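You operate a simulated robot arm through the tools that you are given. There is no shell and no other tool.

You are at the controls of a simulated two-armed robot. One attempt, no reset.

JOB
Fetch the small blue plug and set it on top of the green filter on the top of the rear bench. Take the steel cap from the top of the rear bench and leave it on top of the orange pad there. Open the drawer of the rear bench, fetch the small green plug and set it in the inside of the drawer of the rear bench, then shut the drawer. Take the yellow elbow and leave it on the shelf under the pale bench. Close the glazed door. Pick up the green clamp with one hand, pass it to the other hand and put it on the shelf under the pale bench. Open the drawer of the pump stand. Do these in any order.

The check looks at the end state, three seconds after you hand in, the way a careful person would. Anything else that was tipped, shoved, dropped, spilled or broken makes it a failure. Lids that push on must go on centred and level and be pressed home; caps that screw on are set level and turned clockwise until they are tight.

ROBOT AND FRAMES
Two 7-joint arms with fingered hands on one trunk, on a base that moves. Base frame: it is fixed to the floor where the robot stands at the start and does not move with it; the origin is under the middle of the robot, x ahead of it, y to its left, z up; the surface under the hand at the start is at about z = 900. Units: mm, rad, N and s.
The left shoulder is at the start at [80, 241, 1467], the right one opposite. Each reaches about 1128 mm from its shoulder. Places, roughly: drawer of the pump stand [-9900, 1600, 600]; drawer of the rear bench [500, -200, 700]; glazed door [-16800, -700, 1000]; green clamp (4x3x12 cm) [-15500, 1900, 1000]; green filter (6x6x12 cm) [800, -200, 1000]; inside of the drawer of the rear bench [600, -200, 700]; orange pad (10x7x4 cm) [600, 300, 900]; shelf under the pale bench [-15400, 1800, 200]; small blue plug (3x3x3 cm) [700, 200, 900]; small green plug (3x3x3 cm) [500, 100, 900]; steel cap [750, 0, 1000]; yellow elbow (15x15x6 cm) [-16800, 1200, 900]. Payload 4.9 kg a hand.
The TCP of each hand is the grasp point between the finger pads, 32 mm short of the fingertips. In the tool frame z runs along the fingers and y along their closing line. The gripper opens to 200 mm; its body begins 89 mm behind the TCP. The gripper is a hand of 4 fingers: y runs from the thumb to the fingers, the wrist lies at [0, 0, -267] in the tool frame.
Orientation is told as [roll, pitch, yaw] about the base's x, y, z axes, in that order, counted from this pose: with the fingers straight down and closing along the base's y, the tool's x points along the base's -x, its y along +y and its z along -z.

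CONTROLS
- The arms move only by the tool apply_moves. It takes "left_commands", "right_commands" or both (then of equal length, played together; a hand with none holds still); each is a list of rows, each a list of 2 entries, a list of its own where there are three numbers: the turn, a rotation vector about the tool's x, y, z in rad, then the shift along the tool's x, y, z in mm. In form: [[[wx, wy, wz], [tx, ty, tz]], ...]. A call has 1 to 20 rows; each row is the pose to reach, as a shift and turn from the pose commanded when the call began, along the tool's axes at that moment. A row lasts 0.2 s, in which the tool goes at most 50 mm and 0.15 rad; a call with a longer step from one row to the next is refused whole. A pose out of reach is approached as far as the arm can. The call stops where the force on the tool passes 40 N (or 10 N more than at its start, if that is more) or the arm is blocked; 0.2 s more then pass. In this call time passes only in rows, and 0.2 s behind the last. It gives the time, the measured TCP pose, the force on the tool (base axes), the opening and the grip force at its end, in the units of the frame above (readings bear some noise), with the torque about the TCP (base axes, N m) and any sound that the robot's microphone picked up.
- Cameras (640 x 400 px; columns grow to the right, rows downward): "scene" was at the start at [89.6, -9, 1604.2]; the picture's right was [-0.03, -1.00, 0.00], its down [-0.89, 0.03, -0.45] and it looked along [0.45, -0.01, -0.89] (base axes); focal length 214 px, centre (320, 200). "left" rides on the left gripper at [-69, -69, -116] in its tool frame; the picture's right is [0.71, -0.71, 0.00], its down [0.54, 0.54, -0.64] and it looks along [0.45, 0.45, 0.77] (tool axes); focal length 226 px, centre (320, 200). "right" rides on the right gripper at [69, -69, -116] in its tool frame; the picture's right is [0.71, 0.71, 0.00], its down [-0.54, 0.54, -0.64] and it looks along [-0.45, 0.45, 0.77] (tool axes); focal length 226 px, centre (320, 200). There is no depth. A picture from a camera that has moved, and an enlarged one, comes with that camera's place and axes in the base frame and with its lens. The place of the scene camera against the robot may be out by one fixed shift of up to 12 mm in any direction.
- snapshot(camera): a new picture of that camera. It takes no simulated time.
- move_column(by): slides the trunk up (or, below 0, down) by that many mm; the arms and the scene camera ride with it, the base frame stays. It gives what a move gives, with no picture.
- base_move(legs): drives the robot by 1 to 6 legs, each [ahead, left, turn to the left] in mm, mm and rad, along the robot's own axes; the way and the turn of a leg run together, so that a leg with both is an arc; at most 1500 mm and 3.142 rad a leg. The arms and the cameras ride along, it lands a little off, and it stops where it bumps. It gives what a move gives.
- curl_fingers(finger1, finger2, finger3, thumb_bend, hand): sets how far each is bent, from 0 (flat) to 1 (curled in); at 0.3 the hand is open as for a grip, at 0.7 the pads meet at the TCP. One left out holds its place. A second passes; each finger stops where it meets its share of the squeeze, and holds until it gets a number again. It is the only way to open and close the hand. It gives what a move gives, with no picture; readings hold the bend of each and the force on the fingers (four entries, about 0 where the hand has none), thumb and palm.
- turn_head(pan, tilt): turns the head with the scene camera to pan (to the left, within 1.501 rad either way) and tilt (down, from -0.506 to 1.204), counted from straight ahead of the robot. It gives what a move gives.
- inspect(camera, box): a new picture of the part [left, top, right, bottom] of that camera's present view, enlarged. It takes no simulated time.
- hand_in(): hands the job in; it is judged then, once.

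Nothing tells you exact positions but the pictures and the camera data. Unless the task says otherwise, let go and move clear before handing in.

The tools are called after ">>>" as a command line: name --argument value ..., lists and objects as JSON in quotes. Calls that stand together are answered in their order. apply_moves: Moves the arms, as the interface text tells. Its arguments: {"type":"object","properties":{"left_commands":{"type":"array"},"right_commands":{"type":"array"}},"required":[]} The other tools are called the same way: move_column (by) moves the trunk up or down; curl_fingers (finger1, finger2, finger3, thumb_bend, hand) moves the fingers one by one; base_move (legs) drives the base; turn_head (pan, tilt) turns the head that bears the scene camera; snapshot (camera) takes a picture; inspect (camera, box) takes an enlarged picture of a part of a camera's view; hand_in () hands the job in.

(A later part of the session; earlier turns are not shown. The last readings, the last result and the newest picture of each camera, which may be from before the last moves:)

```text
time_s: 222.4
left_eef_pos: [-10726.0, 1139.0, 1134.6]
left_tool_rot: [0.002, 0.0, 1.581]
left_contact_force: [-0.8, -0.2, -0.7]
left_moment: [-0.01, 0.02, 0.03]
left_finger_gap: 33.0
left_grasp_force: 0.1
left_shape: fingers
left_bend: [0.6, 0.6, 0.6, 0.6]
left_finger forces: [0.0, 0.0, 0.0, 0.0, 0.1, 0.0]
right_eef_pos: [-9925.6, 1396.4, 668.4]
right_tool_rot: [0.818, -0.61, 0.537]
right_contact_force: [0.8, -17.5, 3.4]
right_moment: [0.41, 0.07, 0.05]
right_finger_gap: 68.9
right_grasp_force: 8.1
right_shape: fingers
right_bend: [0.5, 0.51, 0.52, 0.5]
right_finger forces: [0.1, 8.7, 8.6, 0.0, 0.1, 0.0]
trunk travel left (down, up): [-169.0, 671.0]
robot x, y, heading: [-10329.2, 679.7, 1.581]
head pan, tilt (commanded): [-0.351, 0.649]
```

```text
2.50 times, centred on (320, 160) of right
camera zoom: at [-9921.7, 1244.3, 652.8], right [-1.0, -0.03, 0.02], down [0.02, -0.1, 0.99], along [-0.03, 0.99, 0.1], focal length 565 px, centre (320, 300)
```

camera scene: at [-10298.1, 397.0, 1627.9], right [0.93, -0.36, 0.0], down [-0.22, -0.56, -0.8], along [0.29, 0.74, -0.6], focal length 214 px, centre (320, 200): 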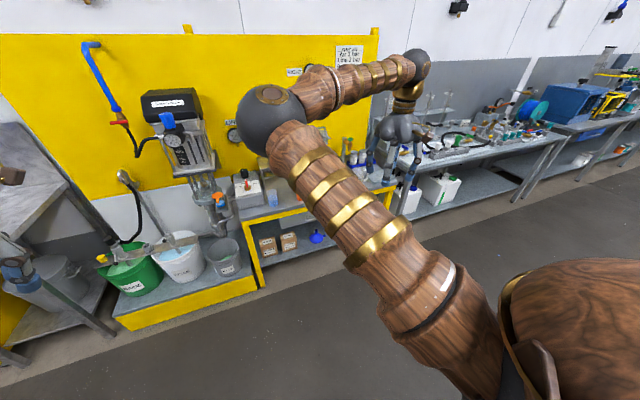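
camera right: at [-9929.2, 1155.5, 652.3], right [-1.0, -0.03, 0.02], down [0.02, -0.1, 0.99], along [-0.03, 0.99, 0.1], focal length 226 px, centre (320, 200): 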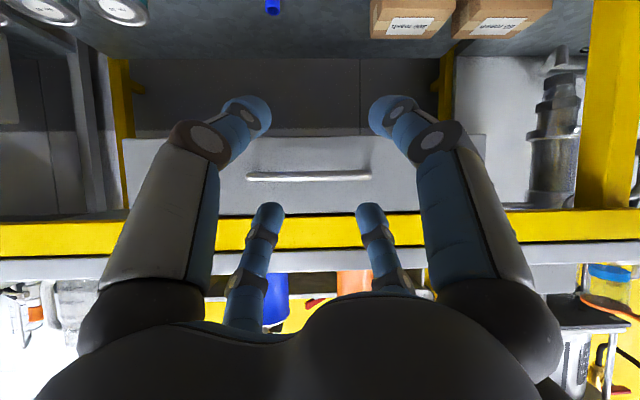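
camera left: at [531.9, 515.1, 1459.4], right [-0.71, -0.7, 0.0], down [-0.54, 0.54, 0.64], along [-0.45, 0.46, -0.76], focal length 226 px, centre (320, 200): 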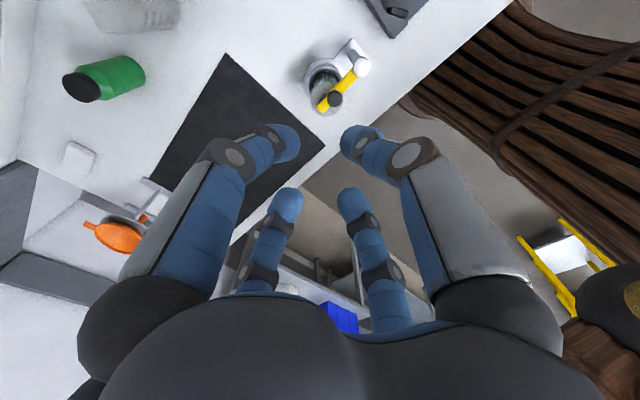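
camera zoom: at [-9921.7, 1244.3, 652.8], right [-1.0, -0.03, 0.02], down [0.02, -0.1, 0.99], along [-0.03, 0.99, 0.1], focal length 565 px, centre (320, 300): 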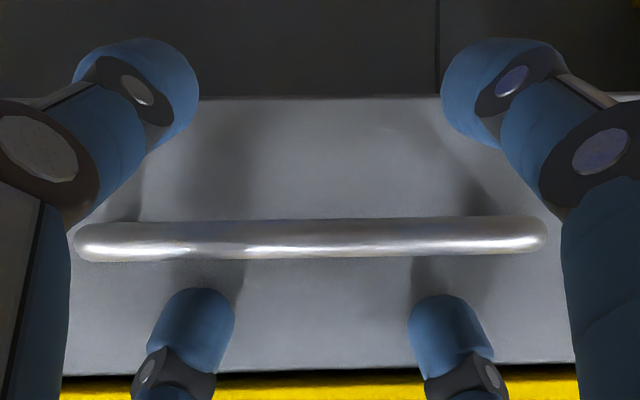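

The upper fingertips touch the drawer front with the bar between the finger pairs. I will close the hand on the bar.

>>> curl_fingers --hand "right" --finger1 0.75 --finger2 0.75 --finger3 0.75 --thumb_bend 0.75

>>> base_move --legs '[[-60, 0, 0]]'

>>> snapshot --camera "right"

```text
time_s: 223.4
left_eef_pos: [-10725.8, 1139.7, 1134.9]
left_tool_rot: [0.002, -0.001, 1.581]
left_contact_force: [-0.4, -0.2, 0.5]
left_moment: [0.01, 0.0, -0.04]
left_finger_gap: 32.6
left_grasp_force: 0.0
left_shape: fingers
left_bend: [0.6, 0.6, 0.6, 0.6]
left_finger forces: [0.0, 0.1, 0.0, 0.0, 0.0, 0.0]
right_eef_pos: [-9926.4, 1396.8, 666.5]
right_tool_rot: [0.817, -0.607, 0.539]
right_contact_force: [1.5, -0.7, -7.1]
right_moment: [-0.18, 0.06, -0.08]
right_finger_gap: 7.5
right_grasp_force: 15.7
right_shape: fingers
right_bend: [0.67, 0.67, 0.67, 0.67]
right_finger forces: [5.8, 6.7, 6.2, 0.0, 12.9, 0.0]
trunk travel left (down, up): [-169.0, 671.0]
robot x, y, heading: [-10330.8, 678.5, 1.578]
head pan, tilt (commanded): [-0.351, 0.649]
```

```text
time_s: 224.4
left_eef_pos: [-10727.1, 1080.7, 1137.1]
left_tool_rot: [0.0, 0.001, 1.582]
left_contact_force: [0.3, -0.6, 0.0]
left_moment: [0.05, -0.01, -0.01]
left_finger_gap: 32.9
left_grasp_force: 0.0
left_shape: fingers
left_bend: [0.6, 0.6, 0.6, 0.6]
left_finger forces: [0.0, 0.0, 0.0, 0.1, 0.1, 0.0]
right_eef_pos: [-9926.0, 1337.4, 667.9]
right_tool_rot: [0.816, -0.609, 0.537]
right_contact_force: [1.0, 0.0, -0.7]
right_moment: [-0.05, 0.02, -0.03]
right_finger_gap: 0.2
right_grasp_force: 21.4
right_shape: fingers
right_bend: [0.69, 0.68, 0.68, 0.71]
right_finger forces: [10.0, 10.3, 10.0, 0.0, 12.5, 0.0]
trunk travel left (down, up): [-169.0, 671.0]
robot x, y, heading: [-10329.3, 626.2, 1.583]
head pan, tilt (commanded): [-0.351, 0.649]
```

```text
taken
camera right: at [-9921.1, 1186.0, 652.8], right [-1.0, -0.03, 0.02], down [0.02, -0.1, 0.99], along [-0.03, 0.99, 0.1], focal length 226 px, centre (320, 200)
```

right: 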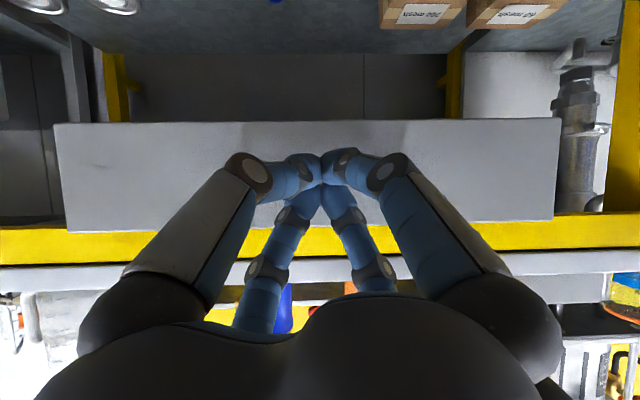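

>>> inspect --camera "right" --box '[240, 100, 400, 230]'

```text
3.08 times, centred on (320, 165) of right
camera zoom: at [-9921.1, 1186.0, 652.8], right [-1.0, -0.03, 0.02], down [0.02, -0.1, 0.99], along [-0.03, 0.99, 0.1], focal length 696 px, centre (320, 308)
```

zoom: 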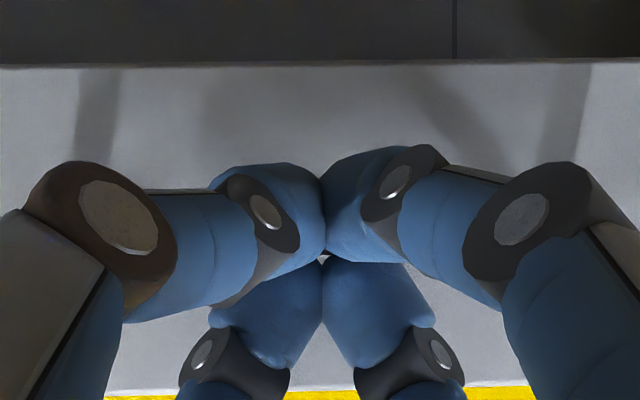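

The drawer came out about 50 mm, then the bar slipped past the fingertips. I will open the hand, and this time hook the bar with the two upper fingers curled behind it.

>>> curl_fingers --hand "right" --finger1 0.48 --finger2 0.5 --finger3 0.5 --thumb_bend 0.48

>>> snapshot --camera "right"

>>> inspect --camera "right" --box '[220, 80, 420, 240]'

```text
time_s: 225.4
left_eef_pos: [-10724.4, 1081.5, 1136.7]
left_tool_rot: [0.001, -0.001, 1.582]
left_contact_force: [0.6, 0.5, 0.5]
left_moment: [0.02, 0.02, 0.01]
left_finger_gap: 32.7
left_grasp_force: 0.1
left_shape: fingers
left_bend: [0.6, 0.6, 0.6, 0.6]
left_finger forces: [0.1, 0.0, 0.0, 0.1, 0.0, 0.1]
right_eef_pos: [-9926.7, 1338.1, 668.2]
right_tool_rot: [0.817, -0.609, 0.539]
right_contact_force: [0.2, 0.7, -0.1]
right_moment: [0.0, 0.04, 0.0]
right_finger_gap: 76.3
right_grasp_force: 0.1
right_shape: fingers
right_bend: [0.48, 0.5, 0.5, 0.48]
right_finger forces: [0.0, 0.0, 0.1, 0.0, 0.0, 0.0]
trunk travel left (down, up): [-169.0, 671.0]
robot x, y, heading: [-10332.2, 624.7, 1.581]
head pan, tilt (commanded): [-0.351, 0.649]
```

```text
taken
camera right: at [-9921.1, 1186.5, 652.2], right [-1.0, -0.03, 0.02], down [0.02, -0.1, 0.99], along [-0.03, 0.99, 0.1], focal length 226 px, centre (320, 200)
```

right: 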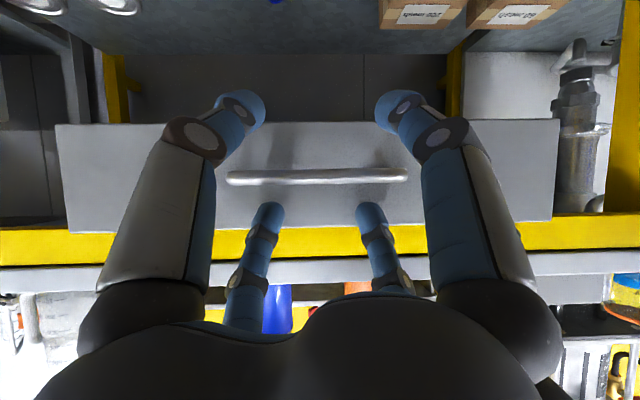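

```text
2.50 times, centred on (320, 160) of right
camera zoom: at [-9921.1, 1186.5, 652.2], right [-1.0, -0.03, 0.02], down [0.02, -0.1, 0.99], along [-0.03, 0.99, 0.1], focal length 565 px, centre (320, 300)
```

zoom: 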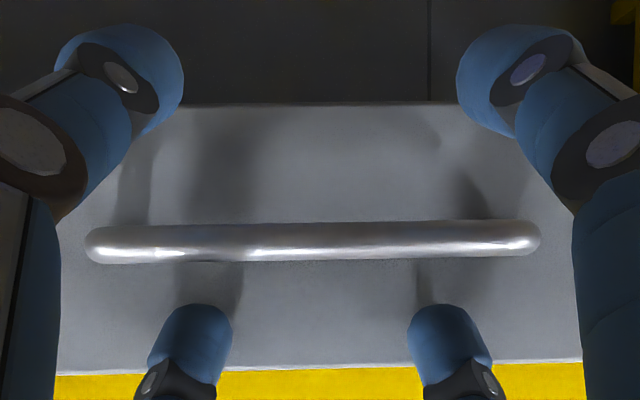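

>>> base_move --legs '[[9, 0, 0]]'

>>> curl_fingers --hand "right" --finger2 0.9 --finger3 0.9

>>> snapshot --camera "right"

>>> inspect --camera "right" --box '[220, 80, 420, 240]'

```text
time_s: 226.1
left_eef_pos: [-10726.3, 1088.8, 1136.9]
left_tool_rot: [-0.001, -0.002, 1.581]
left_contact_force: [0.5, 0.2, -0.7]
left_moment: [0.06, 0.0, 0.01]
left_finger_gap: 33.0
left_grasp_force: 0.1
left_shape: fingers
left_bend: [0.6, 0.6, 0.6, 0.6]
left_finger forces: [0.1, 0.0, 0.0, 0.0, 0.0, 0.0]
right_eef_pos: [-9925.4, 1347.2, 668.2]
right_tool_rot: [0.819, -0.608, 0.536]
right_contact_force: [0.7, -0.2, 0.1]
right_moment: [-0.01, 0.01, 0.0]
right_finger_gap: 76.3
right_grasp_force: 0.1
right_shape: fingers
right_bend: [0.48, 0.5, 0.5, 0.48]
right_finger forces: [0.0, 0.1, 0.1, 0.0, 0.0, 0.1]
trunk travel left (down, up): [-169.0, 671.0]
robot x, y, heading: [-10329.2, 631.6, 1.58]
head pan, tilt (commanded): [-0.351, 0.649]
```

```text
time_s: 227.1
left_eef_pos: [-10725.9, 1089.0, 1136.2]
left_tool_rot: [0.0, -0.002, 1.582]
left_contact_force: [0.4, 0.3, 1.1]
left_moment: [0.0, 0.03, 0.04]
left_finger_gap: 32.7
left_grasp_force: 0.1
left_shape: fingers
left_bend: [0.6, 0.6, 0.6, 0.6]
left_finger forces: [0.0, 0.0, 0.0, 0.0, 0.1, 0.1]
right_eef_pos: [-9926.0, 1346.0, 669.7]
right_tool_rot: [0.818, -0.61, 0.538]
right_contact_force: [0.6, 0.6, 15.2]
right_moment: [0.24, 0.01, -0.02]
right_finger_gap: 76.3
right_grasp_force: 13.3
right_shape: fingers
right_bend: [0.48, 0.8, 0.81, 0.48]
right_finger forces: [0.1, 13.6, 12.9, 0.0, 0.1, 0.0]
trunk travel left (down, up): [-169.0, 671.0]
robot x, y, heading: [-10329.6, 633.2, 1.582]
head pan, tilt (commanded): [-0.351, 0.649]
```

```text
taken
camera right: at [-9921.7, 1195.0, 653.3], right [-1.0, -0.03, 0.02], down [0.02, -0.1, 0.99], along [-0.03, 0.99, 0.1], focal length 226 px, centre (320, 200)
```

right: 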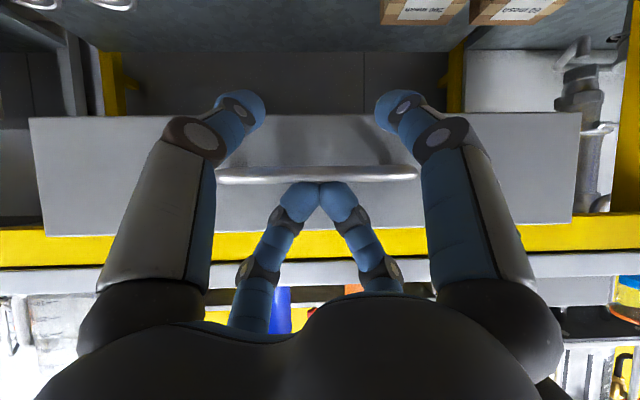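

```text
2.50 times, centred on (320, 160) of right
camera zoom: at [-9921.7, 1195.0, 653.3], right [-1.0, -0.03, 0.02], down [0.02, -0.1, 0.99], along [-0.03, 0.99, 0.1], focal length 565 px, centre (320, 300)
```

zoom: 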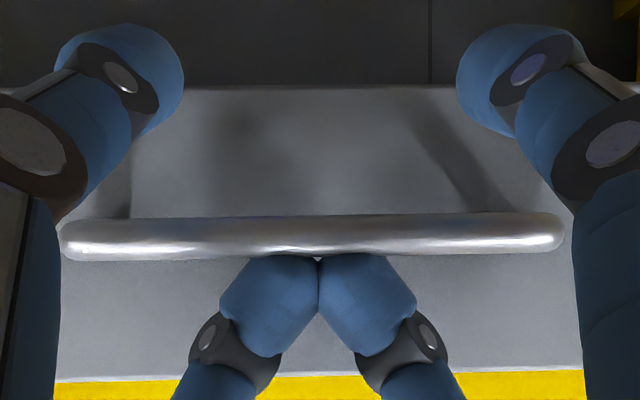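

The two upper fingers are hooked over the bar. I will pull by backing the base.

>>> base_move --legs '[[-70, 0, 0]]'

>>> inspect --camera "right" --box '[220, 80, 420, 240]'

```text
time_s: 228.1
left_eef_pos: [-10725.6, 1018.3, 1136.0]
left_tool_rot: [0.002, 0.001, 1.581]
left_contact_force: [0.0, -0.9, 0.4]
left_moment: [0.03, 0.0, 0.03]
left_finger_gap: 32.8
left_grasp_force: 0.0
left_shape: fingers
left_bend: [0.6, 0.6, 0.6, 0.6]
left_finger forces: [0.0, 0.0, 0.0, 0.0, 0.0, 0.1]
right_eef_pos: [-9925.3, 1276.2, 667.6]
right_tool_rot: [0.817, -0.609, 0.538]
right_contact_force: [0.5, -0.3, 0.5]
right_moment: [-0.02, 0.02, -0.01]
right_finger_gap: 76.2
right_grasp_force: 0.1
right_shape: fingers
right_bend: [0.48, 0.89, 0.89, 0.48]
right_finger forces: [0.0, 0.1, 0.0, 0.0, 0.0, 0.0]
trunk travel left (down, up): [-169.0, 671.0]
robot x, y, heading: [-10331.6, 561.7, 1.579]
head pan, tilt (commanded): [-0.351, 0.649]
```

```text
2.50 times, centred on (320, 160) of right
camera zoom: at [-9920.8, 1124.8, 652.0], right [-1.0, -0.03, 0.02], down [0.02, -0.1, 0.99], along [-0.03, 0.99, 0.1], focal length 565 px, centre (320, 300)
```

zoom: 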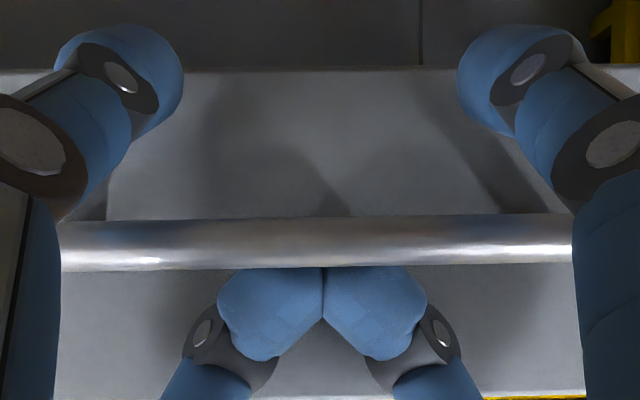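

The hook works: the drawer is about 155 mm open. I will pull further.

>>> base_move --legs '[[-120, 0, 0]]'

>>> snapshot --camera "right"

>>> snapshot --camera "scene"

```text
time_s: 229.4
left_eef_pos: [-10724.3, 900.0, 1136.3]
left_tool_rot: [0.001, 0.0, 1.583]
left_contact_force: [-0.2, -0.3, 0.4]
left_moment: [-0.01, 0.04, -0.02]
left_finger_gap: 32.8
left_grasp_force: 0.1
left_shape: fingers
left_bend: [0.6, 0.6, 0.6, 0.6]
left_finger forces: [0.0, 0.1, 0.1, 0.1, 0.0, 0.0]
right_eef_pos: [-9924.4, 1155.0, 666.5]
right_tool_rot: [0.818, -0.609, 0.539]
right_contact_force: [-0.4, 0.7, 0.2]
right_moment: [-0.02, 0.0, 0.0]
right_finger_gap: 76.1
right_grasp_force: 0.1
right_shape: fingers
right_bend: [0.48, 0.88, 0.88, 0.48]
right_finger forces: [0.0, 0.0, 0.0, 0.1, 0.1, 0.0]
trunk travel left (down, up): [-169.0, 671.0]
robot x, y, heading: [-10329.7, 445.7, 1.577]
head pan, tilt (commanded): [-0.351, 0.649]
```

```text
taken
camera right: at [-9919.4, 1004.2, 652.0], right [-1.0, -0.03, 0.02], down [0.02, -0.1, 0.99], along [-0.03, 0.99, 0.1], focal length 226 px, centre (320, 200)
```

right: 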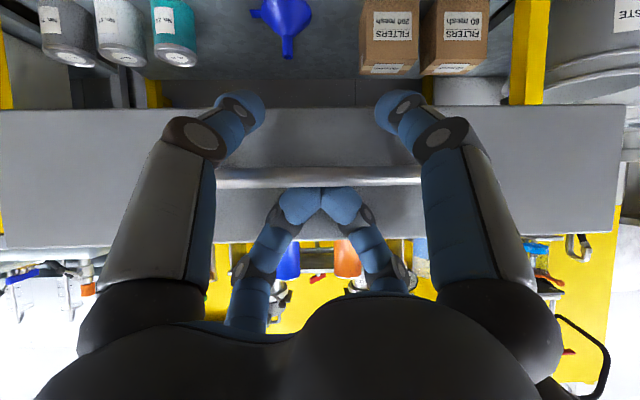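

```text
taken
camera scene: at [-10305.5, 546.8, 1432.9], right [0.94, -0.34, 0.0], down [-0.2, -0.57, -0.8], along [0.27, 0.75, -0.6], focal length 214 px, centre (320, 200)
```

scene: 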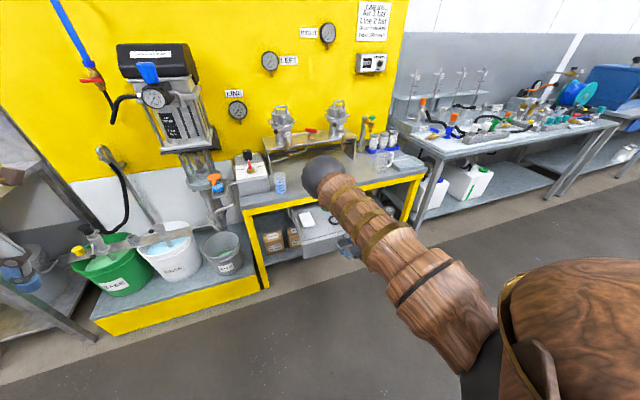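

>>> base_move --legs '[[-60, 0, 0]]'

>>> snapshot --camera "right"

>>> inspect --camera "scene" --box '[220, 150, 400, 290]'

```text
time_s: 230.3
left_eef_pos: [-10722.8, 840.9, 1136.5]
left_tool_rot: [0.0, 0.001, 1.581]
left_contact_force: [0.5, -0.6, 0.4]
left_moment: [-0.01, -0.02, 0.01]
left_finger_gap: 32.8
left_grasp_force: 0.1
left_shape: fingers
left_bend: [0.6, 0.6, 0.6, 0.6]
left_finger forces: [0.0, 0.0, 0.0, 0.0, 0.1, 0.0]
right_eef_pos: [-9923.1, 1096.3, 666.8]
right_tool_rot: [0.815, -0.606, 0.536]
right_contact_force: [0.3, -1.1, 0.3]
right_moment: [-0.01, -0.01, -0.01]
right_finger_gap: 76.1
right_grasp_force: 0.0
right_shape: fingers
right_bend: [0.48, 0.88, 0.89, 0.48]
right_finger forces: [0.0, 0.0, 0.1, 0.0, 0.0, 0.1]
trunk travel left (down, up): [-169.0, 671.0]
robot x, y, heading: [-10328.4, 380.3, 1.577]
head pan, tilt (commanded): [-0.351, 0.649]
```

```text
taken
camera right: at [-9918.6, 944.3, 651.8], right [-1.0, -0.03, 0.02], down [0.02, -0.1, 0.99], along [-0.03, 0.99, 0.1], focal length 226 px, centre (320, 200)
```

right: 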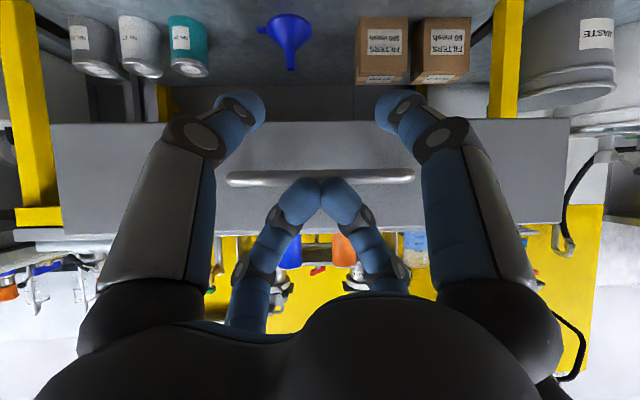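

```text
2.86 times, centred on (310, 220) of scene
camera zoom: at [-10304.9, 487.3, 1432.8], right [0.94, -0.34, 0.0], down [-0.2, -0.57, -0.8], along [0.27, 0.75, -0.6], focal length 613 px, centre (349, 143)
```

zoom: 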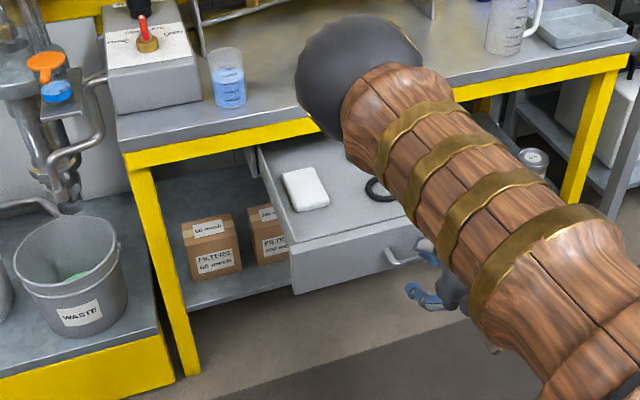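

The drawer is open by about 300 mm. I will open the fingers fully, back away from it and check that it stays open.

>>> curl_fingers --hand "right" --finger1 0.45 --finger2 0.45 --finger3 0.45 --thumb_bend 0.45

>>> base_move --legs '[[-220, 0, 0]]'

>>> snapshot --camera "right"

>>> snapshot --camera "scene"

```text
time_s: 231.3
left_eef_pos: [-10724.0, 842.0, 1136.3]
left_tool_rot: [-0.001, -0.001, 1.581]
left_contact_force: [-0.2, -0.2, 0.0]
left_moment: [-0.02, 0.0, 0.01]
left_finger_gap: 32.9
left_grasp_force: 0.0
left_shape: fingers
left_bend: [0.6, 0.6, 0.6, 0.6]
left_finger forces: [0.0, 0.0, 0.0, 0.1, 0.1, 0.1]
right_eef_pos: [-9923.3, 1096.5, 666.2]
right_tool_rot: [0.814, -0.607, 0.539]
right_contact_force: [-0.2, 0.2, 0.5]
right_moment: [0.01, 0.0, 0.03]
right_finger_gap: 87.1
right_grasp_force: 0.1
right_shape: fingers
right_bend: [0.45, 0.45, 0.45, 0.45]
right_finger forces: [0.0, 0.0, 0.0, 0.0, 0.1, 0.0]
trunk travel left (down, up): [-169.0, 671.0]
robot x, y, heading: [-10329.9, 381.9, 1.574]
head pan, tilt (commanded): [-0.351, 0.649]
```

```text
time_s: 233.0
left_eef_pos: [-10721.3, 619.7, 1135.9]
left_tool_rot: [-0.001, 0.0, 1.581]
left_contact_force: [-0.4, 0.4, 0.4]
left_moment: [0.03, 0.0, 0.01]
left_finger_gap: 32.7
left_grasp_force: 0.0
left_shape: fingers
left_bend: [0.6, 0.6, 0.6, 0.6]
left_finger forces: [0.0, 0.1, 0.0, 0.1, 0.0, 0.0]
right_eef_pos: [-9921.0, 875.5, 667.9]
right_tool_rot: [0.817, -0.608, 0.536]
right_contact_force: [-0.3, 0.6, 0.6]
right_moment: [0.0, -0.03, 0.02]
right_finger_gap: 87.2
right_grasp_force: 0.0
right_shape: fingers
right_bend: [0.45, 0.45, 0.45, 0.45]
right_finger forces: [0.1, 0.1, 0.0, 0.0, 0.0, 0.0]
trunk travel left (down, up): [-169.0, 671.0]
robot x, y, heading: [-10328.0, 159.1, 1.579]
head pan, tilt (commanded): [-0.351, 0.649]
```

```text
taken
camera right: at [-9916.5, 723.2, 651.9], right [-1.0, -0.03, 0.02], down [0.02, -0.1, 0.99], along [-0.03, 0.99, 0.1], focal length 226 px, centre (320, 200)
```

right: 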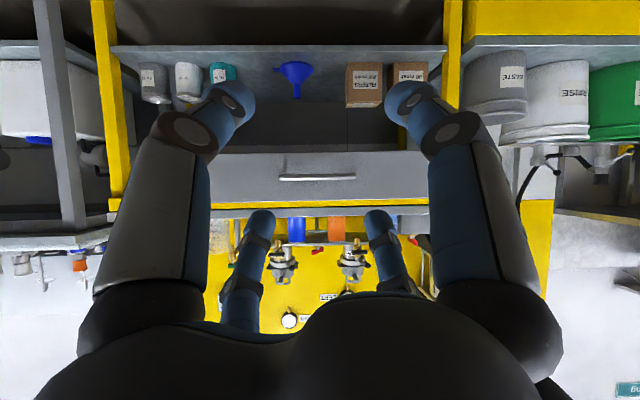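

```text
taken
camera scene: at [-10303.3, 266.5, 1432.9], right [0.94, -0.34, 0.0], down [-0.2, -0.57, -0.8], along [0.27, 0.75, -0.6], focal length 214 px, centre (320, 200)
```

scene: 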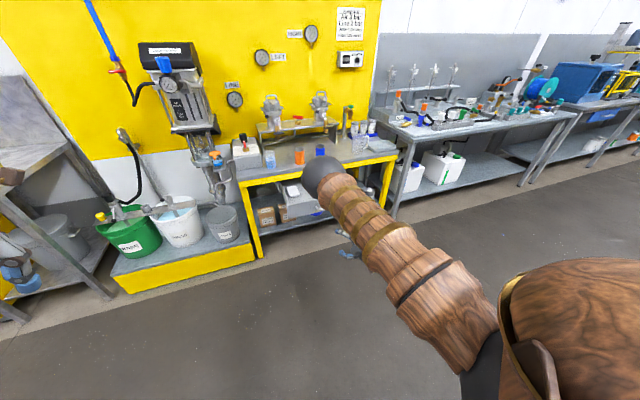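

>>> inspect --camera "scene" --box '[220, 130, 420, 270]'

>>> inspect --camera "right" --box '[200, 130, 440, 230]'

```text
2.86 times, centred on (320, 200) of scene
camera zoom: at [-10303.3, 266.5, 1432.9], right [0.94, -0.34, 0.0], down [-0.2, -0.57, -0.8], along [0.27, 0.75, -0.6], focal length 613 px, centre (320, 200)
```

zoom: 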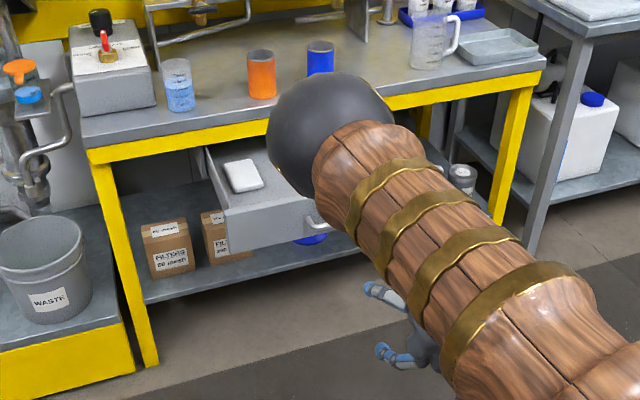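

```text
2.67 times, centred on (320, 180) of right
camera zoom: at [-9916.5, 723.2, 651.9], right [-1.0, -0.03, 0.02], down [0.02, -0.1, 0.99], along [-0.03, 0.99, 0.1], focal length 603 px, centre (320, 253)
```

zoom: 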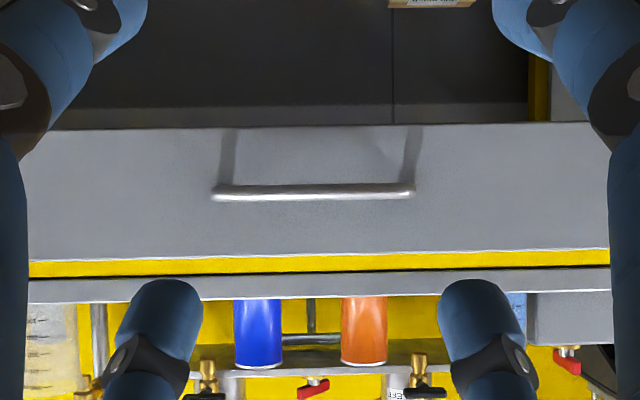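

The drawer crept back a little when the fingers opened (about 250 mm open now). I will hook it once more and draw it fully out, then release by lifting instead.

>>> curl_fingers --hand "right" --finger1 0.48 --finger2 0.5 --finger3 0.5 --thumb_bend 0.48

>>> base_move --legs '[[245, 0, 0]]'

>>> inspect --camera "right" --box '[220, 80, 420, 240]'

```text
time_s: 234.0
left_eef_pos: [-10721.2, 621.0, 1136.0]
left_tool_rot: [-0.001, 0.001, 1.579]
left_contact_force: [0.8, -0.1, 0.4]
left_moment: [-0.02, 0.0, 0.01]
left_finger_gap: 32.7
left_grasp_force: 0.1
left_shape: fingers
left_bend: [0.6, 0.6, 0.6, 0.6]
left_finger forces: [0.0, 0.0, 0.0, 0.0, 0.1, 0.1]
right_eef_pos: [-9920.1, 875.4, 667.5]
right_tool_rot: [0.815, -0.607, 0.537]
right_contact_force: [-0.1, 0.0, -0.4]
right_moment: [-0.02, -0.01, 0.01]
right_finger_gap: 77.0
right_grasp_force: 0.1
right_shape: fingers
right_bend: [0.48, 0.5, 0.5, 0.48]
right_finger forces: [0.0, 0.0, 0.0, 0.0, 0.1, 0.1]
trunk travel left (down, up): [-169.0, 671.0]
robot x, y, heading: [-10328.2, 160.6, 1.576]
head pan, tilt (commanded): [-0.351, 0.649]
```

```text
time_s: 235.8
left_eef_pos: [-10720.6, 860.6, 1135.4]
left_tool_rot: [-0.001, 0.001, 1.575]
left_contact_force: [0.5, 1.5, -0.7]
left_moment: [-0.01, -0.01, 0.05]
left_finger_gap: 32.9
left_grasp_force: 0.1
left_shape: fingers
left_bend: [0.6, 0.6, 0.6, 0.6]
left_finger forces: [0.1, 0.0, 0.1, 0.0, 0.0, 0.1]
right_eef_pos: [-9920.6, 1112.1, 666.1]
right_tool_rot: [0.815, -0.608, 0.534]
right_contact_force: [0.0, 0.7, 0.3]
right_moment: [-0.03, 0.0, 0.01]
right_finger_gap: 77.1
right_grasp_force: 0.0
right_shape: fingers
right_bend: [0.48, 0.5, 0.5, 0.48]
right_finger forces: [0.0, 0.0, 0.1, 0.0, 0.1, 0.0]
trunk travel left (down, up): [-169.0, 671.0]
robot x, y, heading: [-10331.7, 405.1, 1.574]
head pan, tilt (commanded): [-0.351, 0.649]
```

```text
2.50 times, centred on (320, 160) of right
camera zoom: at [-9916.1, 961.1, 651.8], right [-1.0, -0.03, 0.02], down [0.02, -0.1, 0.99], along [-0.03, 0.99, 0.1], focal length 565 px, centre (320, 300)
```

zoom: 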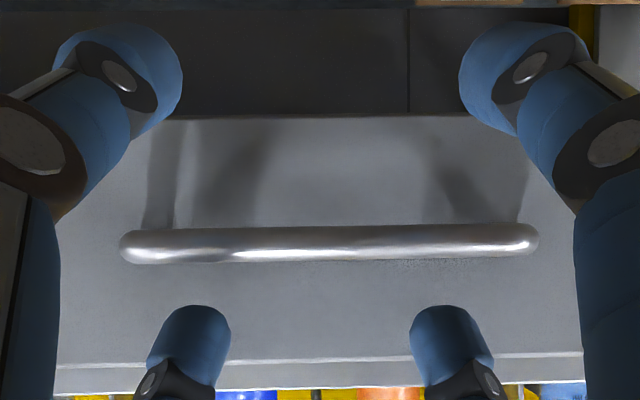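

>>> base_move --legs '[[23, 0, 0]]'

>>> curl_fingers --hand "right" --finger2 0.9 --finger3 0.9

>>> inspect --camera "right" --box '[220, 80, 420, 240]'

```text
time_s: 236.6
left_eef_pos: [-10722.3, 881.7, 1136.8]
left_tool_rot: [-0.001, -0.002, 1.577]
left_contact_force: [0.6, 0.6, 0.7]
left_moment: [0.04, -0.01, 0.03]
left_finger_gap: 32.9
left_grasp_force: 0.1
left_shape: fingers
left_bend: [0.6, 0.6, 0.6, 0.6]
left_finger forces: [0.0, 0.1, 0.0, 0.0, 0.0, 0.1]
right_eef_pos: [-9920.8, 1133.2, 668.7]
right_tool_rot: [0.816, -0.611, 0.533]
right_contact_force: [-0.8, -0.8, 0.0]
right_moment: [-0.01, 0.01, -0.01]
right_finger_gap: 77.2
right_grasp_force: 0.1
right_shape: fingers
right_bend: [0.48, 0.5, 0.5, 0.48]
right_finger forces: [0.1, 0.1, 0.0, 0.1, 0.1, 0.0]
trunk travel left (down, up): [-169.0, 671.0]
robot x, y, heading: [-10328.0, 424.1, 1.573]
head pan, tilt (commanded): [-0.351, 0.649]
```

```text
time_s: 237.6
left_eef_pos: [-10721.2, 881.1, 1136.1]
left_tool_rot: [0.001, -0.002, 1.577]
left_contact_force: [-0.3, 0.5, -0.4]
left_moment: [0.04, -0.01, -0.03]
left_finger_gap: 33.0
left_grasp_force: 0.1
left_shape: fingers
left_bend: [0.6, 0.6, 0.6, 0.6]
left_finger forces: [0.0, 0.1, 0.0, 0.1, 0.1, 0.0]
right_eef_pos: [-9921.4, 1132.5, 668.7]
right_tool_rot: [0.817, -0.612, 0.533]
right_contact_force: [0.6, -0.6, 20.8]
right_moment: [0.48, 0.04, -0.08]
right_finger_gap: 77.1
right_grasp_force: 9.9
right_shape: fingers
right_bend: [0.48, 0.74, 0.74, 0.48]
right_finger forces: [0.0, 0.0, 19.2, 0.0, 0.0, 0.1]
trunk travel left (down, up): [-169.0, 671.0]
robot x, y, heading: [-10330.9, 423.2, 1.575]
head pan, tilt (commanded): [-0.351, 0.649]
```

```text
2.50 times, centred on (320, 160) of right
camera zoom: at [-9916.4, 982.3, 653.6], right [-1.0, -0.03, 0.02], down [0.02, -0.1, 0.99], along [-0.03, 0.99, 0.1], focal length 565 px, centre (320, 300)
```

zoom: 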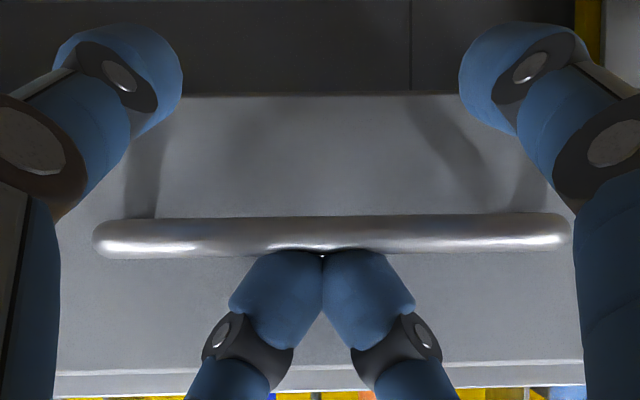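

>>> base_move --legs '[[-70, 0, 0]]'

>>> inspect --camera "right" --box '[220, 80, 420, 240]'

```text
time_s: 238.6
left_eef_pos: [-10721.3, 810.2, 1136.7]
left_tool_rot: [0.0, -0.001, 1.576]
left_contact_force: [-0.6, -0.5, -0.3]
left_moment: [0.02, -0.01, 0.0]
left_finger_gap: 32.9
left_grasp_force: 0.1
left_shape: fingers
left_bend: [0.6, 0.6, 0.6, 0.6]
left_finger forces: [0.1, 0.0, 0.1, 0.0, 0.0, 0.0]
right_eef_pos: [-9919.8, 1064.0, 667.6]
right_tool_rot: [0.816, -0.608, 0.535]
right_contact_force: [-0.1, 1.2, 0.4]
right_moment: [-0.03, 0.03, -0.02]
right_finger_gap: 76.8
right_grasp_force: 0.0
right_shape: fingers
right_bend: [0.48, 0.75, 0.74, 0.48]
right_finger forces: [0.0, 0.0, 0.0, 0.1, 0.1, 0.0]
trunk travel left (down, up): [-169.0, 671.0]
robot x, y, heading: [-10330.1, 351.2, 1.575]
head pan, tilt (commanded): [-0.351, 0.649]
```

```text
2.50 times, centred on (320, 160) of right
camera zoom: at [-9915.5, 911.4, 651.8], right [-1.0, -0.03, 0.02], down [0.02, -0.1, 0.99], along [-0.03, 0.99, 0.1], focal length 565 px, centre (320, 300)
```

zoom: 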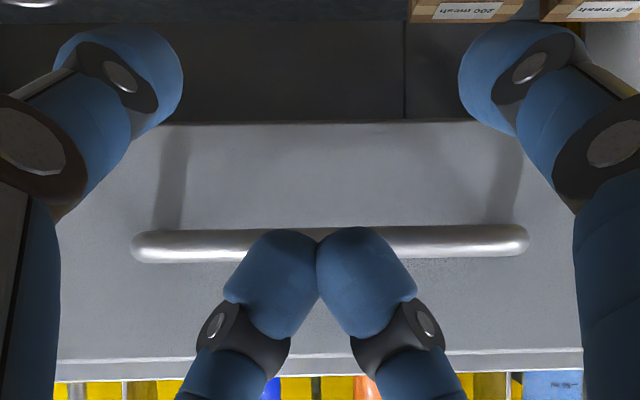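

The drawer is again at its full ~300 mm and the fingers have come free in front of the bar. I will simply back straight off.

>>> base_move --legs '[[-200, 0, 0]]'

>>> inspect --camera "right" --box '[200, 130, 440, 230]'

```text
time_s: 240.2
left_eef_pos: [-10721.2, 611.4, 1136.7]
left_tool_rot: [0.001, 0.0, 1.576]
left_contact_force: [0.4, 0.3, 0.7]
left_moment: [0.04, 0.02, -0.03]
left_finger_gap: 32.9
left_grasp_force: 0.1
left_shape: fingers
left_bend: [0.6, 0.6, 0.6, 0.6]
left_finger forces: [0.0, 0.0, 0.0, 0.0, 0.1, 0.0]
right_eef_pos: [-9919.3, 864.5, 667.0]
right_tool_rot: [0.815, -0.607, 0.536]
right_contact_force: [0.5, 0.4, 0.9]
right_moment: [-0.01, -0.02, 0.01]
right_finger_gap: 76.9
right_grasp_force: 0.1
right_shape: fingers
right_bend: [0.48, 0.75, 0.74, 0.48]
right_finger forces: [0.0, 0.1, 0.1, 0.0, 0.0, 0.0]
trunk travel left (down, up): [-169.0, 671.0]
robot x, y, heading: [-10324.7, 153.5, 1.573]
head pan, tilt (commanded): [-0.351, 0.649]
```

```text
2.67 times, centred on (320, 180) of right
camera zoom: at [-9915.8, 712.3, 651.8], right [-1.0, -0.03, 0.02], down [0.02, -0.1, 0.99], along [-0.03, 0.99, 0.1], focal length 603 px, centre (320, 253)
```

zoom: 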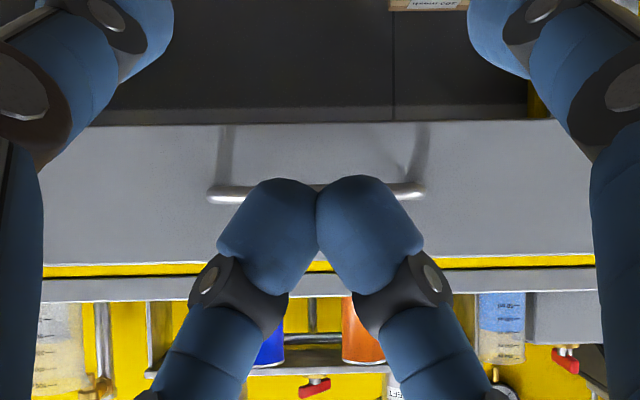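

The drawer of the pump stand is open about 300 mm. I will fold the right hand back to its travel pose, raise the trunk, and turn towards the far end.

>>> apply_moves --right_commands '[[[0.089, 0.089, 0], [-24, 25, -23]], [[0.178, 0.178, 0], [-48, 49, -45]], [[0.267, 0.267, 0], [-72, 74, -68]], [[0.356, 0.356, 0], [-96, 98, -90]], [[0.444, 0.444, 0], [-120, 123, -113]], [[0.533, 0.533, 0], [-144, 148, -135]], [[0.622, 0.622, 0], [-168, 172, -158]], [[0.711, 0.711, 0], [-192, 197, -180]]]'

>>> move_column --by 195

>>> turn_head --pan 0.6 --tilt 0.45

>>> snapshot --camera "scene"

```text
time_s: 242.0
left_eef_pos: [-10720.3, 612.0, 1135.8]
left_tool_rot: [0.002, 0.0, 1.578]
left_contact_force: [-0.1, -0.5, -0.7]
left_moment: [-0.04, -0.02, 0.0]
left_finger_gap: 33.0
left_grasp_force: 0.1
left_shape: fingers
left_bend: [0.6, 0.6, 0.6, 0.6]
left_finger forces: [0.1, 0.1, 0.0, 0.0, 0.0, 0.0]
right_eef_pos: [-9918.4, 869.7, 995.7]
right_tool_rot: [-0.013, 0.038, 0.812]
right_contact_force: [-0.3, 0.7, 0.2]
right_moment: [-0.03, 0.0, 0.02]
right_finger_gap: 76.8
right_grasp_force: 0.1
right_shape: fingers
right_bend: [0.48, 0.75, 0.74, 0.48]
right_finger forces: [0.1, 0.1, 0.1, 0.1, 0.0, 0.0]
trunk travel left (down, up): [-169.0, 671.0]
robot x, y, heading: [-10332.5, 155.4, 1.577]
head pan, tilt (commanded): [-0.351, 0.649]
```

```text
time_s: 244.2
left_eef_pos: [-10720.0, 611.6, 1331.8]
left_tool_rot: [-0.001, -0.003, 1.577]
left_contact_force: [0.8, 0.8, 1.4]
left_moment: [-0.01, 0.0, 0.03]
left_finger_gap: 33.2
left_grasp_force: 0.0
left_shape: fingers
left_bend: [0.6, 0.6, 0.6, 0.6]
left_finger forces: [0.0, 0.1, 0.0, 0.0, 0.0, 0.0]
right_eef_pos: [-9919.1, 869.2, 1191.2]
right_tool_rot: [-0.012, 0.036, 0.814]
right_contact_force: [0.6, 0.4, -0.7]
right_moment: [0.01, 0.02, -0.01]
right_finger_gap: 76.8
right_grasp_force: 0.0
right_shape: fingers
right_bend: [0.48, 0.75, 0.74, 0.48]
right_finger forces: [0.1, 0.0, 0.0, 0.0, 0.0, 0.0]
trunk travel left (down, up): [-364.0, 476.0]
robot x, y, heading: [-10330.5, 151.6, 1.575]
head pan, tilt (commanded): [-0.351, 0.649]
```

```text
time_s: 245.4
left_eef_pos: [-10720.3, 611.7, 1330.6]
left_tool_rot: [-0.001, -0.002, 1.577]
left_contact_force: [0.8, -0.5, -0.7]
left_moment: [-0.05, -0.01, 0.03]
left_finger_gap: 32.9
left_grasp_force: 0.1
left_shape: fingers
left_bend: [0.6, 0.6, 0.6, 0.6]
left_finger forces: [0.0, 0.0, 0.0, 0.0, 0.0, 0.0]
right_eef_pos: [-9918.9, 869.3, 1190.2]
right_tool_rot: [-0.01, 0.037, 0.813]
right_contact_force: [-0.7, 0.3, 0.4]
right_moment: [-0.01, -0.03, 0.02]
right_finger_gap: 76.9
right_grasp_force: 0.2
right_shape: fingers
right_bend: [0.48, 0.75, 0.74, 0.48]
right_finger forces: [0.0, 0.0, 0.0, 0.1, 0.0, 0.0]
trunk travel left (down, up): [-364.0, 476.0]
robot x, y, heading: [-10327.1, 155.3, 1.58]
head pan, tilt (commanded): [0.6, 0.45]
```

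```text
taken
camera scene: at [-10385.2, 251.3, 1645.7], right [0.82, 0.57, 0.0], down [0.25, -0.36, -0.9], along [-0.51, 0.74, -0.44], focal length 214 px, centre (320, 200)
```

scene: 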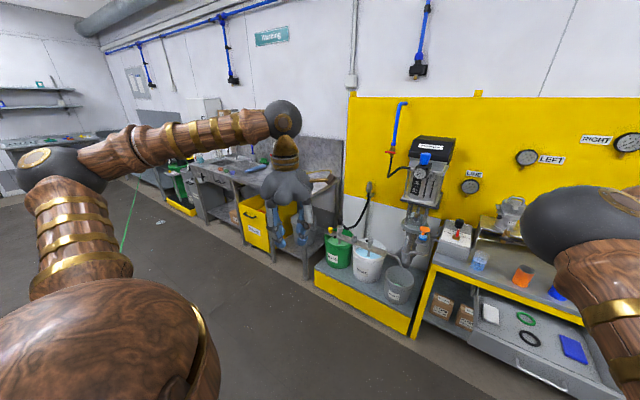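

>>> base_move --legs '[[0, 0, 1.56]]'

>>> turn_head --pan 0.0 --tilt 0.35

>>> snapshot --camera "scene"

>>> inspect --camera "scene" --box '[180, 80, 460, 260]'

```text
time_s: 249.6
left_eef_pos: [-10795.6, -230.0, 1332.0]
left_tool_rot: [0.002, 0.0, 3.13]
left_contact_force: [-0.5, -0.3, 0.4]
left_moment: [0.02, 0.0, -0.01]
left_finger_gap: 33.0
left_grasp_force: 0.0
left_shape: fingers
left_bend: [0.6, 0.6, 0.6, 0.6]
left_finger forces: [0.0, 0.1, 0.0, 0.1, 0.0, 0.0]
right_eef_pos: [-11038.0, 577.3, 1191.0]
right_tool_rot: [-0.012, 0.037, 2.365]
right_contact_force: [0.0, 0.7, -0.1]
right_moment: [0.0, 0.03, 0.01]
right_finger_gap: 76.8
right_grasp_force: 0.1
right_shape: fingers
right_bend: [0.48, 0.75, 0.74, 0.48]
right_finger forces: [0.0, 0.1, 0.0, 0.0, 0.1, 0.0]
trunk travel left (down, up): [-364.0, 476.0]
robot x, y, heading: [-10330.7, 154.9, 3.125]
head pan, tilt (commanded): [0.6, 0.45]
```

```text
time_s: 250.6
left_eef_pos: [-10795.5, -229.9, 1331.7]
left_tool_rot: [0.0, 0.001, 3.131]
left_contact_force: [-0.2, 0.2, -0.5]
left_moment: [-0.01, -0.03, 0.0]
left_finger_gap: 32.7
left_grasp_force: 0.0
left_shape: fingers
left_bend: [0.6, 0.6, 0.6, 0.6]
left_finger forces: [0.1, 0.1, 0.1, 0.1, 0.1, 0.0]
right_eef_pos: [-11038.4, 576.8, 1189.9]
right_tool_rot: [-0.011, 0.036, 2.364]
right_contact_force: [0.0, 0.6, 0.1]
right_moment: [0.02, 0.01, -0.01]
right_finger_gap: 76.5
right_grasp_force: 0.0
right_shape: fingers
right_bend: [0.48, 0.75, 0.74, 0.48]
right_finger forces: [0.1, 0.0, 0.0, 0.0, 0.0, 0.0]
trunk travel left (down, up): [-364.0, 476.0]
robot x, y, heading: [-10328.5, 152.0, 3.129]
head pan, tilt (commanded): [0.0, 0.351]
```

```text
taken
camera scene: at [-10456.3, 146.9, 1654.9], right [0.01, 1.0, 0.0], down [0.34, -0.01, -0.94], along [-0.94, 0.01, -0.34], focal length 214 px, centre (320, 200)
```

scene: 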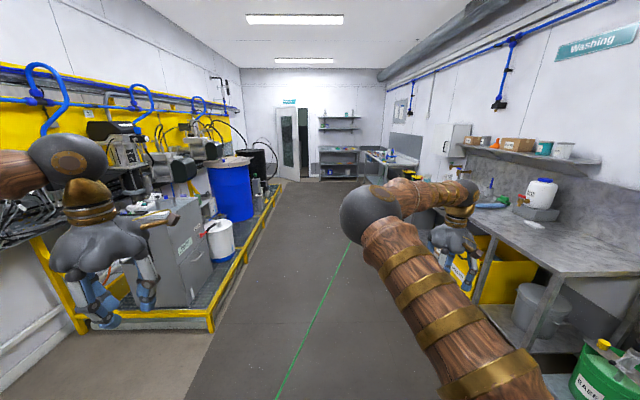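

```text
2.22 times, centred on (320, 170) of scene
camera zoom: at [-10456.3, 146.9, 1654.9], right [0.01, 1.0, 0.0], down [0.34, -0.01, -0.94], along [-0.94, 0.01, -0.34], focal length 477 px, centre (320, 267)
```

zoom: 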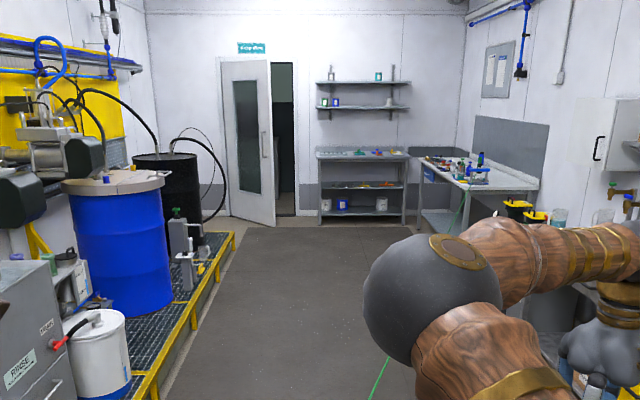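

Ahead lie the ajar glazed door, shelving on the end wall, and the pale bench on the right. A thin green line crosses the floor; I will look at what it is before driving over it.

>>> turn_head --pan 0.0 --tilt 0.8

>>> snapshot --camera "scene"

>>> inspect --camera "scene" --box '[220, 60, 380, 200]'

```text
time_s: 251.5
left_eef_pos: [-10797.2, -230.0, 1330.4]
left_tool_rot: [0.0, 0.0, 3.129]
left_contact_force: [-0.1, 0.4, -0.5]
left_moment: [0.01, 0.01, -0.01]
left_finger_gap: 32.8
left_grasp_force: 0.0
left_shape: fingers
left_bend: [0.6, 0.6, 0.6, 0.6]
left_finger forces: [0.0, 0.0, 0.0, 0.0, 0.1, 0.0]
right_eef_pos: [-11037.0, 576.4, 1191.4]
right_tool_rot: [-0.01, 0.037, 2.364]
right_contact_force: [-0.6, 0.0, -0.5]
right_moment: [0.0, 0.0, -0.02]
right_finger_gap: 76.8
right_grasp_force: 0.1
right_shape: fingers
right_bend: [0.48, 0.75, 0.74, 0.48]
right_finger forces: [0.0, 0.0, 0.0, 0.0, 0.0, 0.1]
trunk travel left (down, up): [-364.0, 476.0]
robot x, y, heading: [-10330.2, 151.3, 3.126]
head pan, tilt (commanded): [0.0, 0.799]
```

```text
taken
camera scene: at [-10443.9, 146.7, 1615.4], right [0.02, 1.0, 0.0], down [0.72, -0.01, -0.7], along [-0.7, 0.01, -0.72], focal length 214 px, centre (320, 200)
```

scene: 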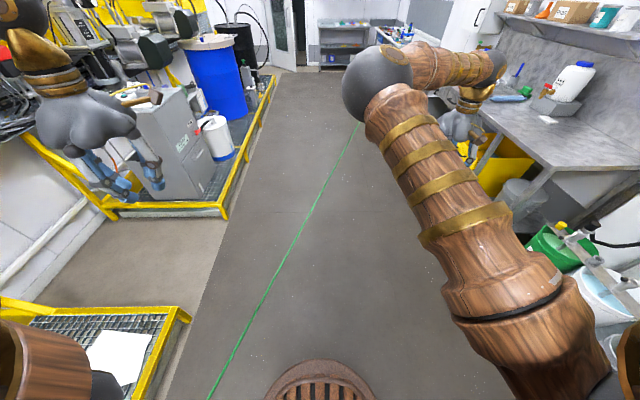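

```text
2.86 times, centred on (300, 130) of scene
camera zoom: at [-10443.9, 146.7, 1615.4], right [0.02, 1.0, 0.0], down [0.72, -0.01, -0.7], along [-0.7, 0.01, -0.72], focal length 613 px, centre (377, 400)
```

zoom: 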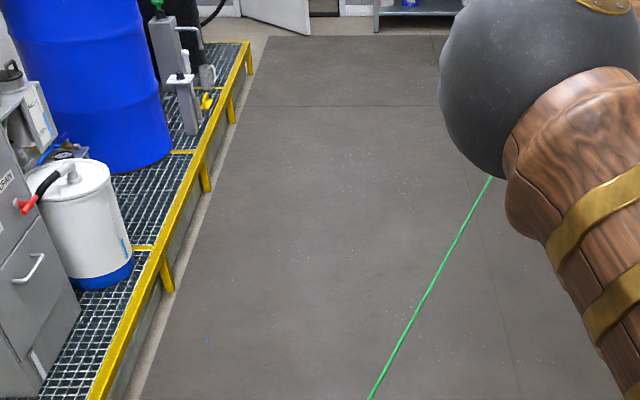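

It is a thin straight green line lying flat on the floor, running diagonally from the pale bench, and I have to cross it in any case. I will drive ahead slowly and check it afterwards.

>>> base_move --legs '[[0, 0, 0.014], [900, 0, 0]]'

>>> snapshot --camera "scene"

```text
time_s: 256.5
left_eef_pos: [-11694.3, -214.5, 1331.4]
left_tool_rot: [0.001, -0.002, 3.119]
left_contact_force: [0.4, -0.1, -0.1]
left_moment: [-0.01, -0.01, -0.02]
left_finger_gap: 32.7
left_grasp_force: 0.0
left_shape: fingers
left_bend: [0.6, 0.6, 0.6, 0.6]
left_finger forces: [0.0, 0.0, 0.1, 0.1, 0.1, 0.0]
right_eef_pos: [-11928.7, 594.9, 1191.3]
right_tool_rot: [-0.011, 0.037, 2.358]
right_contact_force: [1.0, 0.8, -0.3]
right_moment: [-0.02, 0.02, 0.01]
right_finger_gap: 76.7
right_grasp_force: 0.0
right_shape: fingers
right_bend: [0.48, 0.75, 0.74, 0.48]
right_finger forces: [0.1, 0.0, 0.0, 0.0, 0.1, 0.0]
trunk travel left (down, up): [-364.0, 476.0]
robot x, y, heading: [-11221.4, 164.8, 3.117]
head pan, tilt (commanded): [0.0, 0.799]
```

```text
taken
camera scene: at [-11338.6, 159.5, 1615.4], right [0.02, 1.0, 0.0], down [0.72, -0.02, -0.7], along [-0.7, 0.02, -0.72], focal length 214 px, centre (320, 200)
```

scene: 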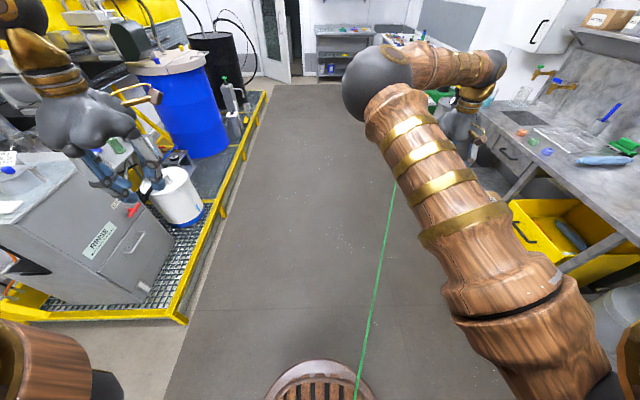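

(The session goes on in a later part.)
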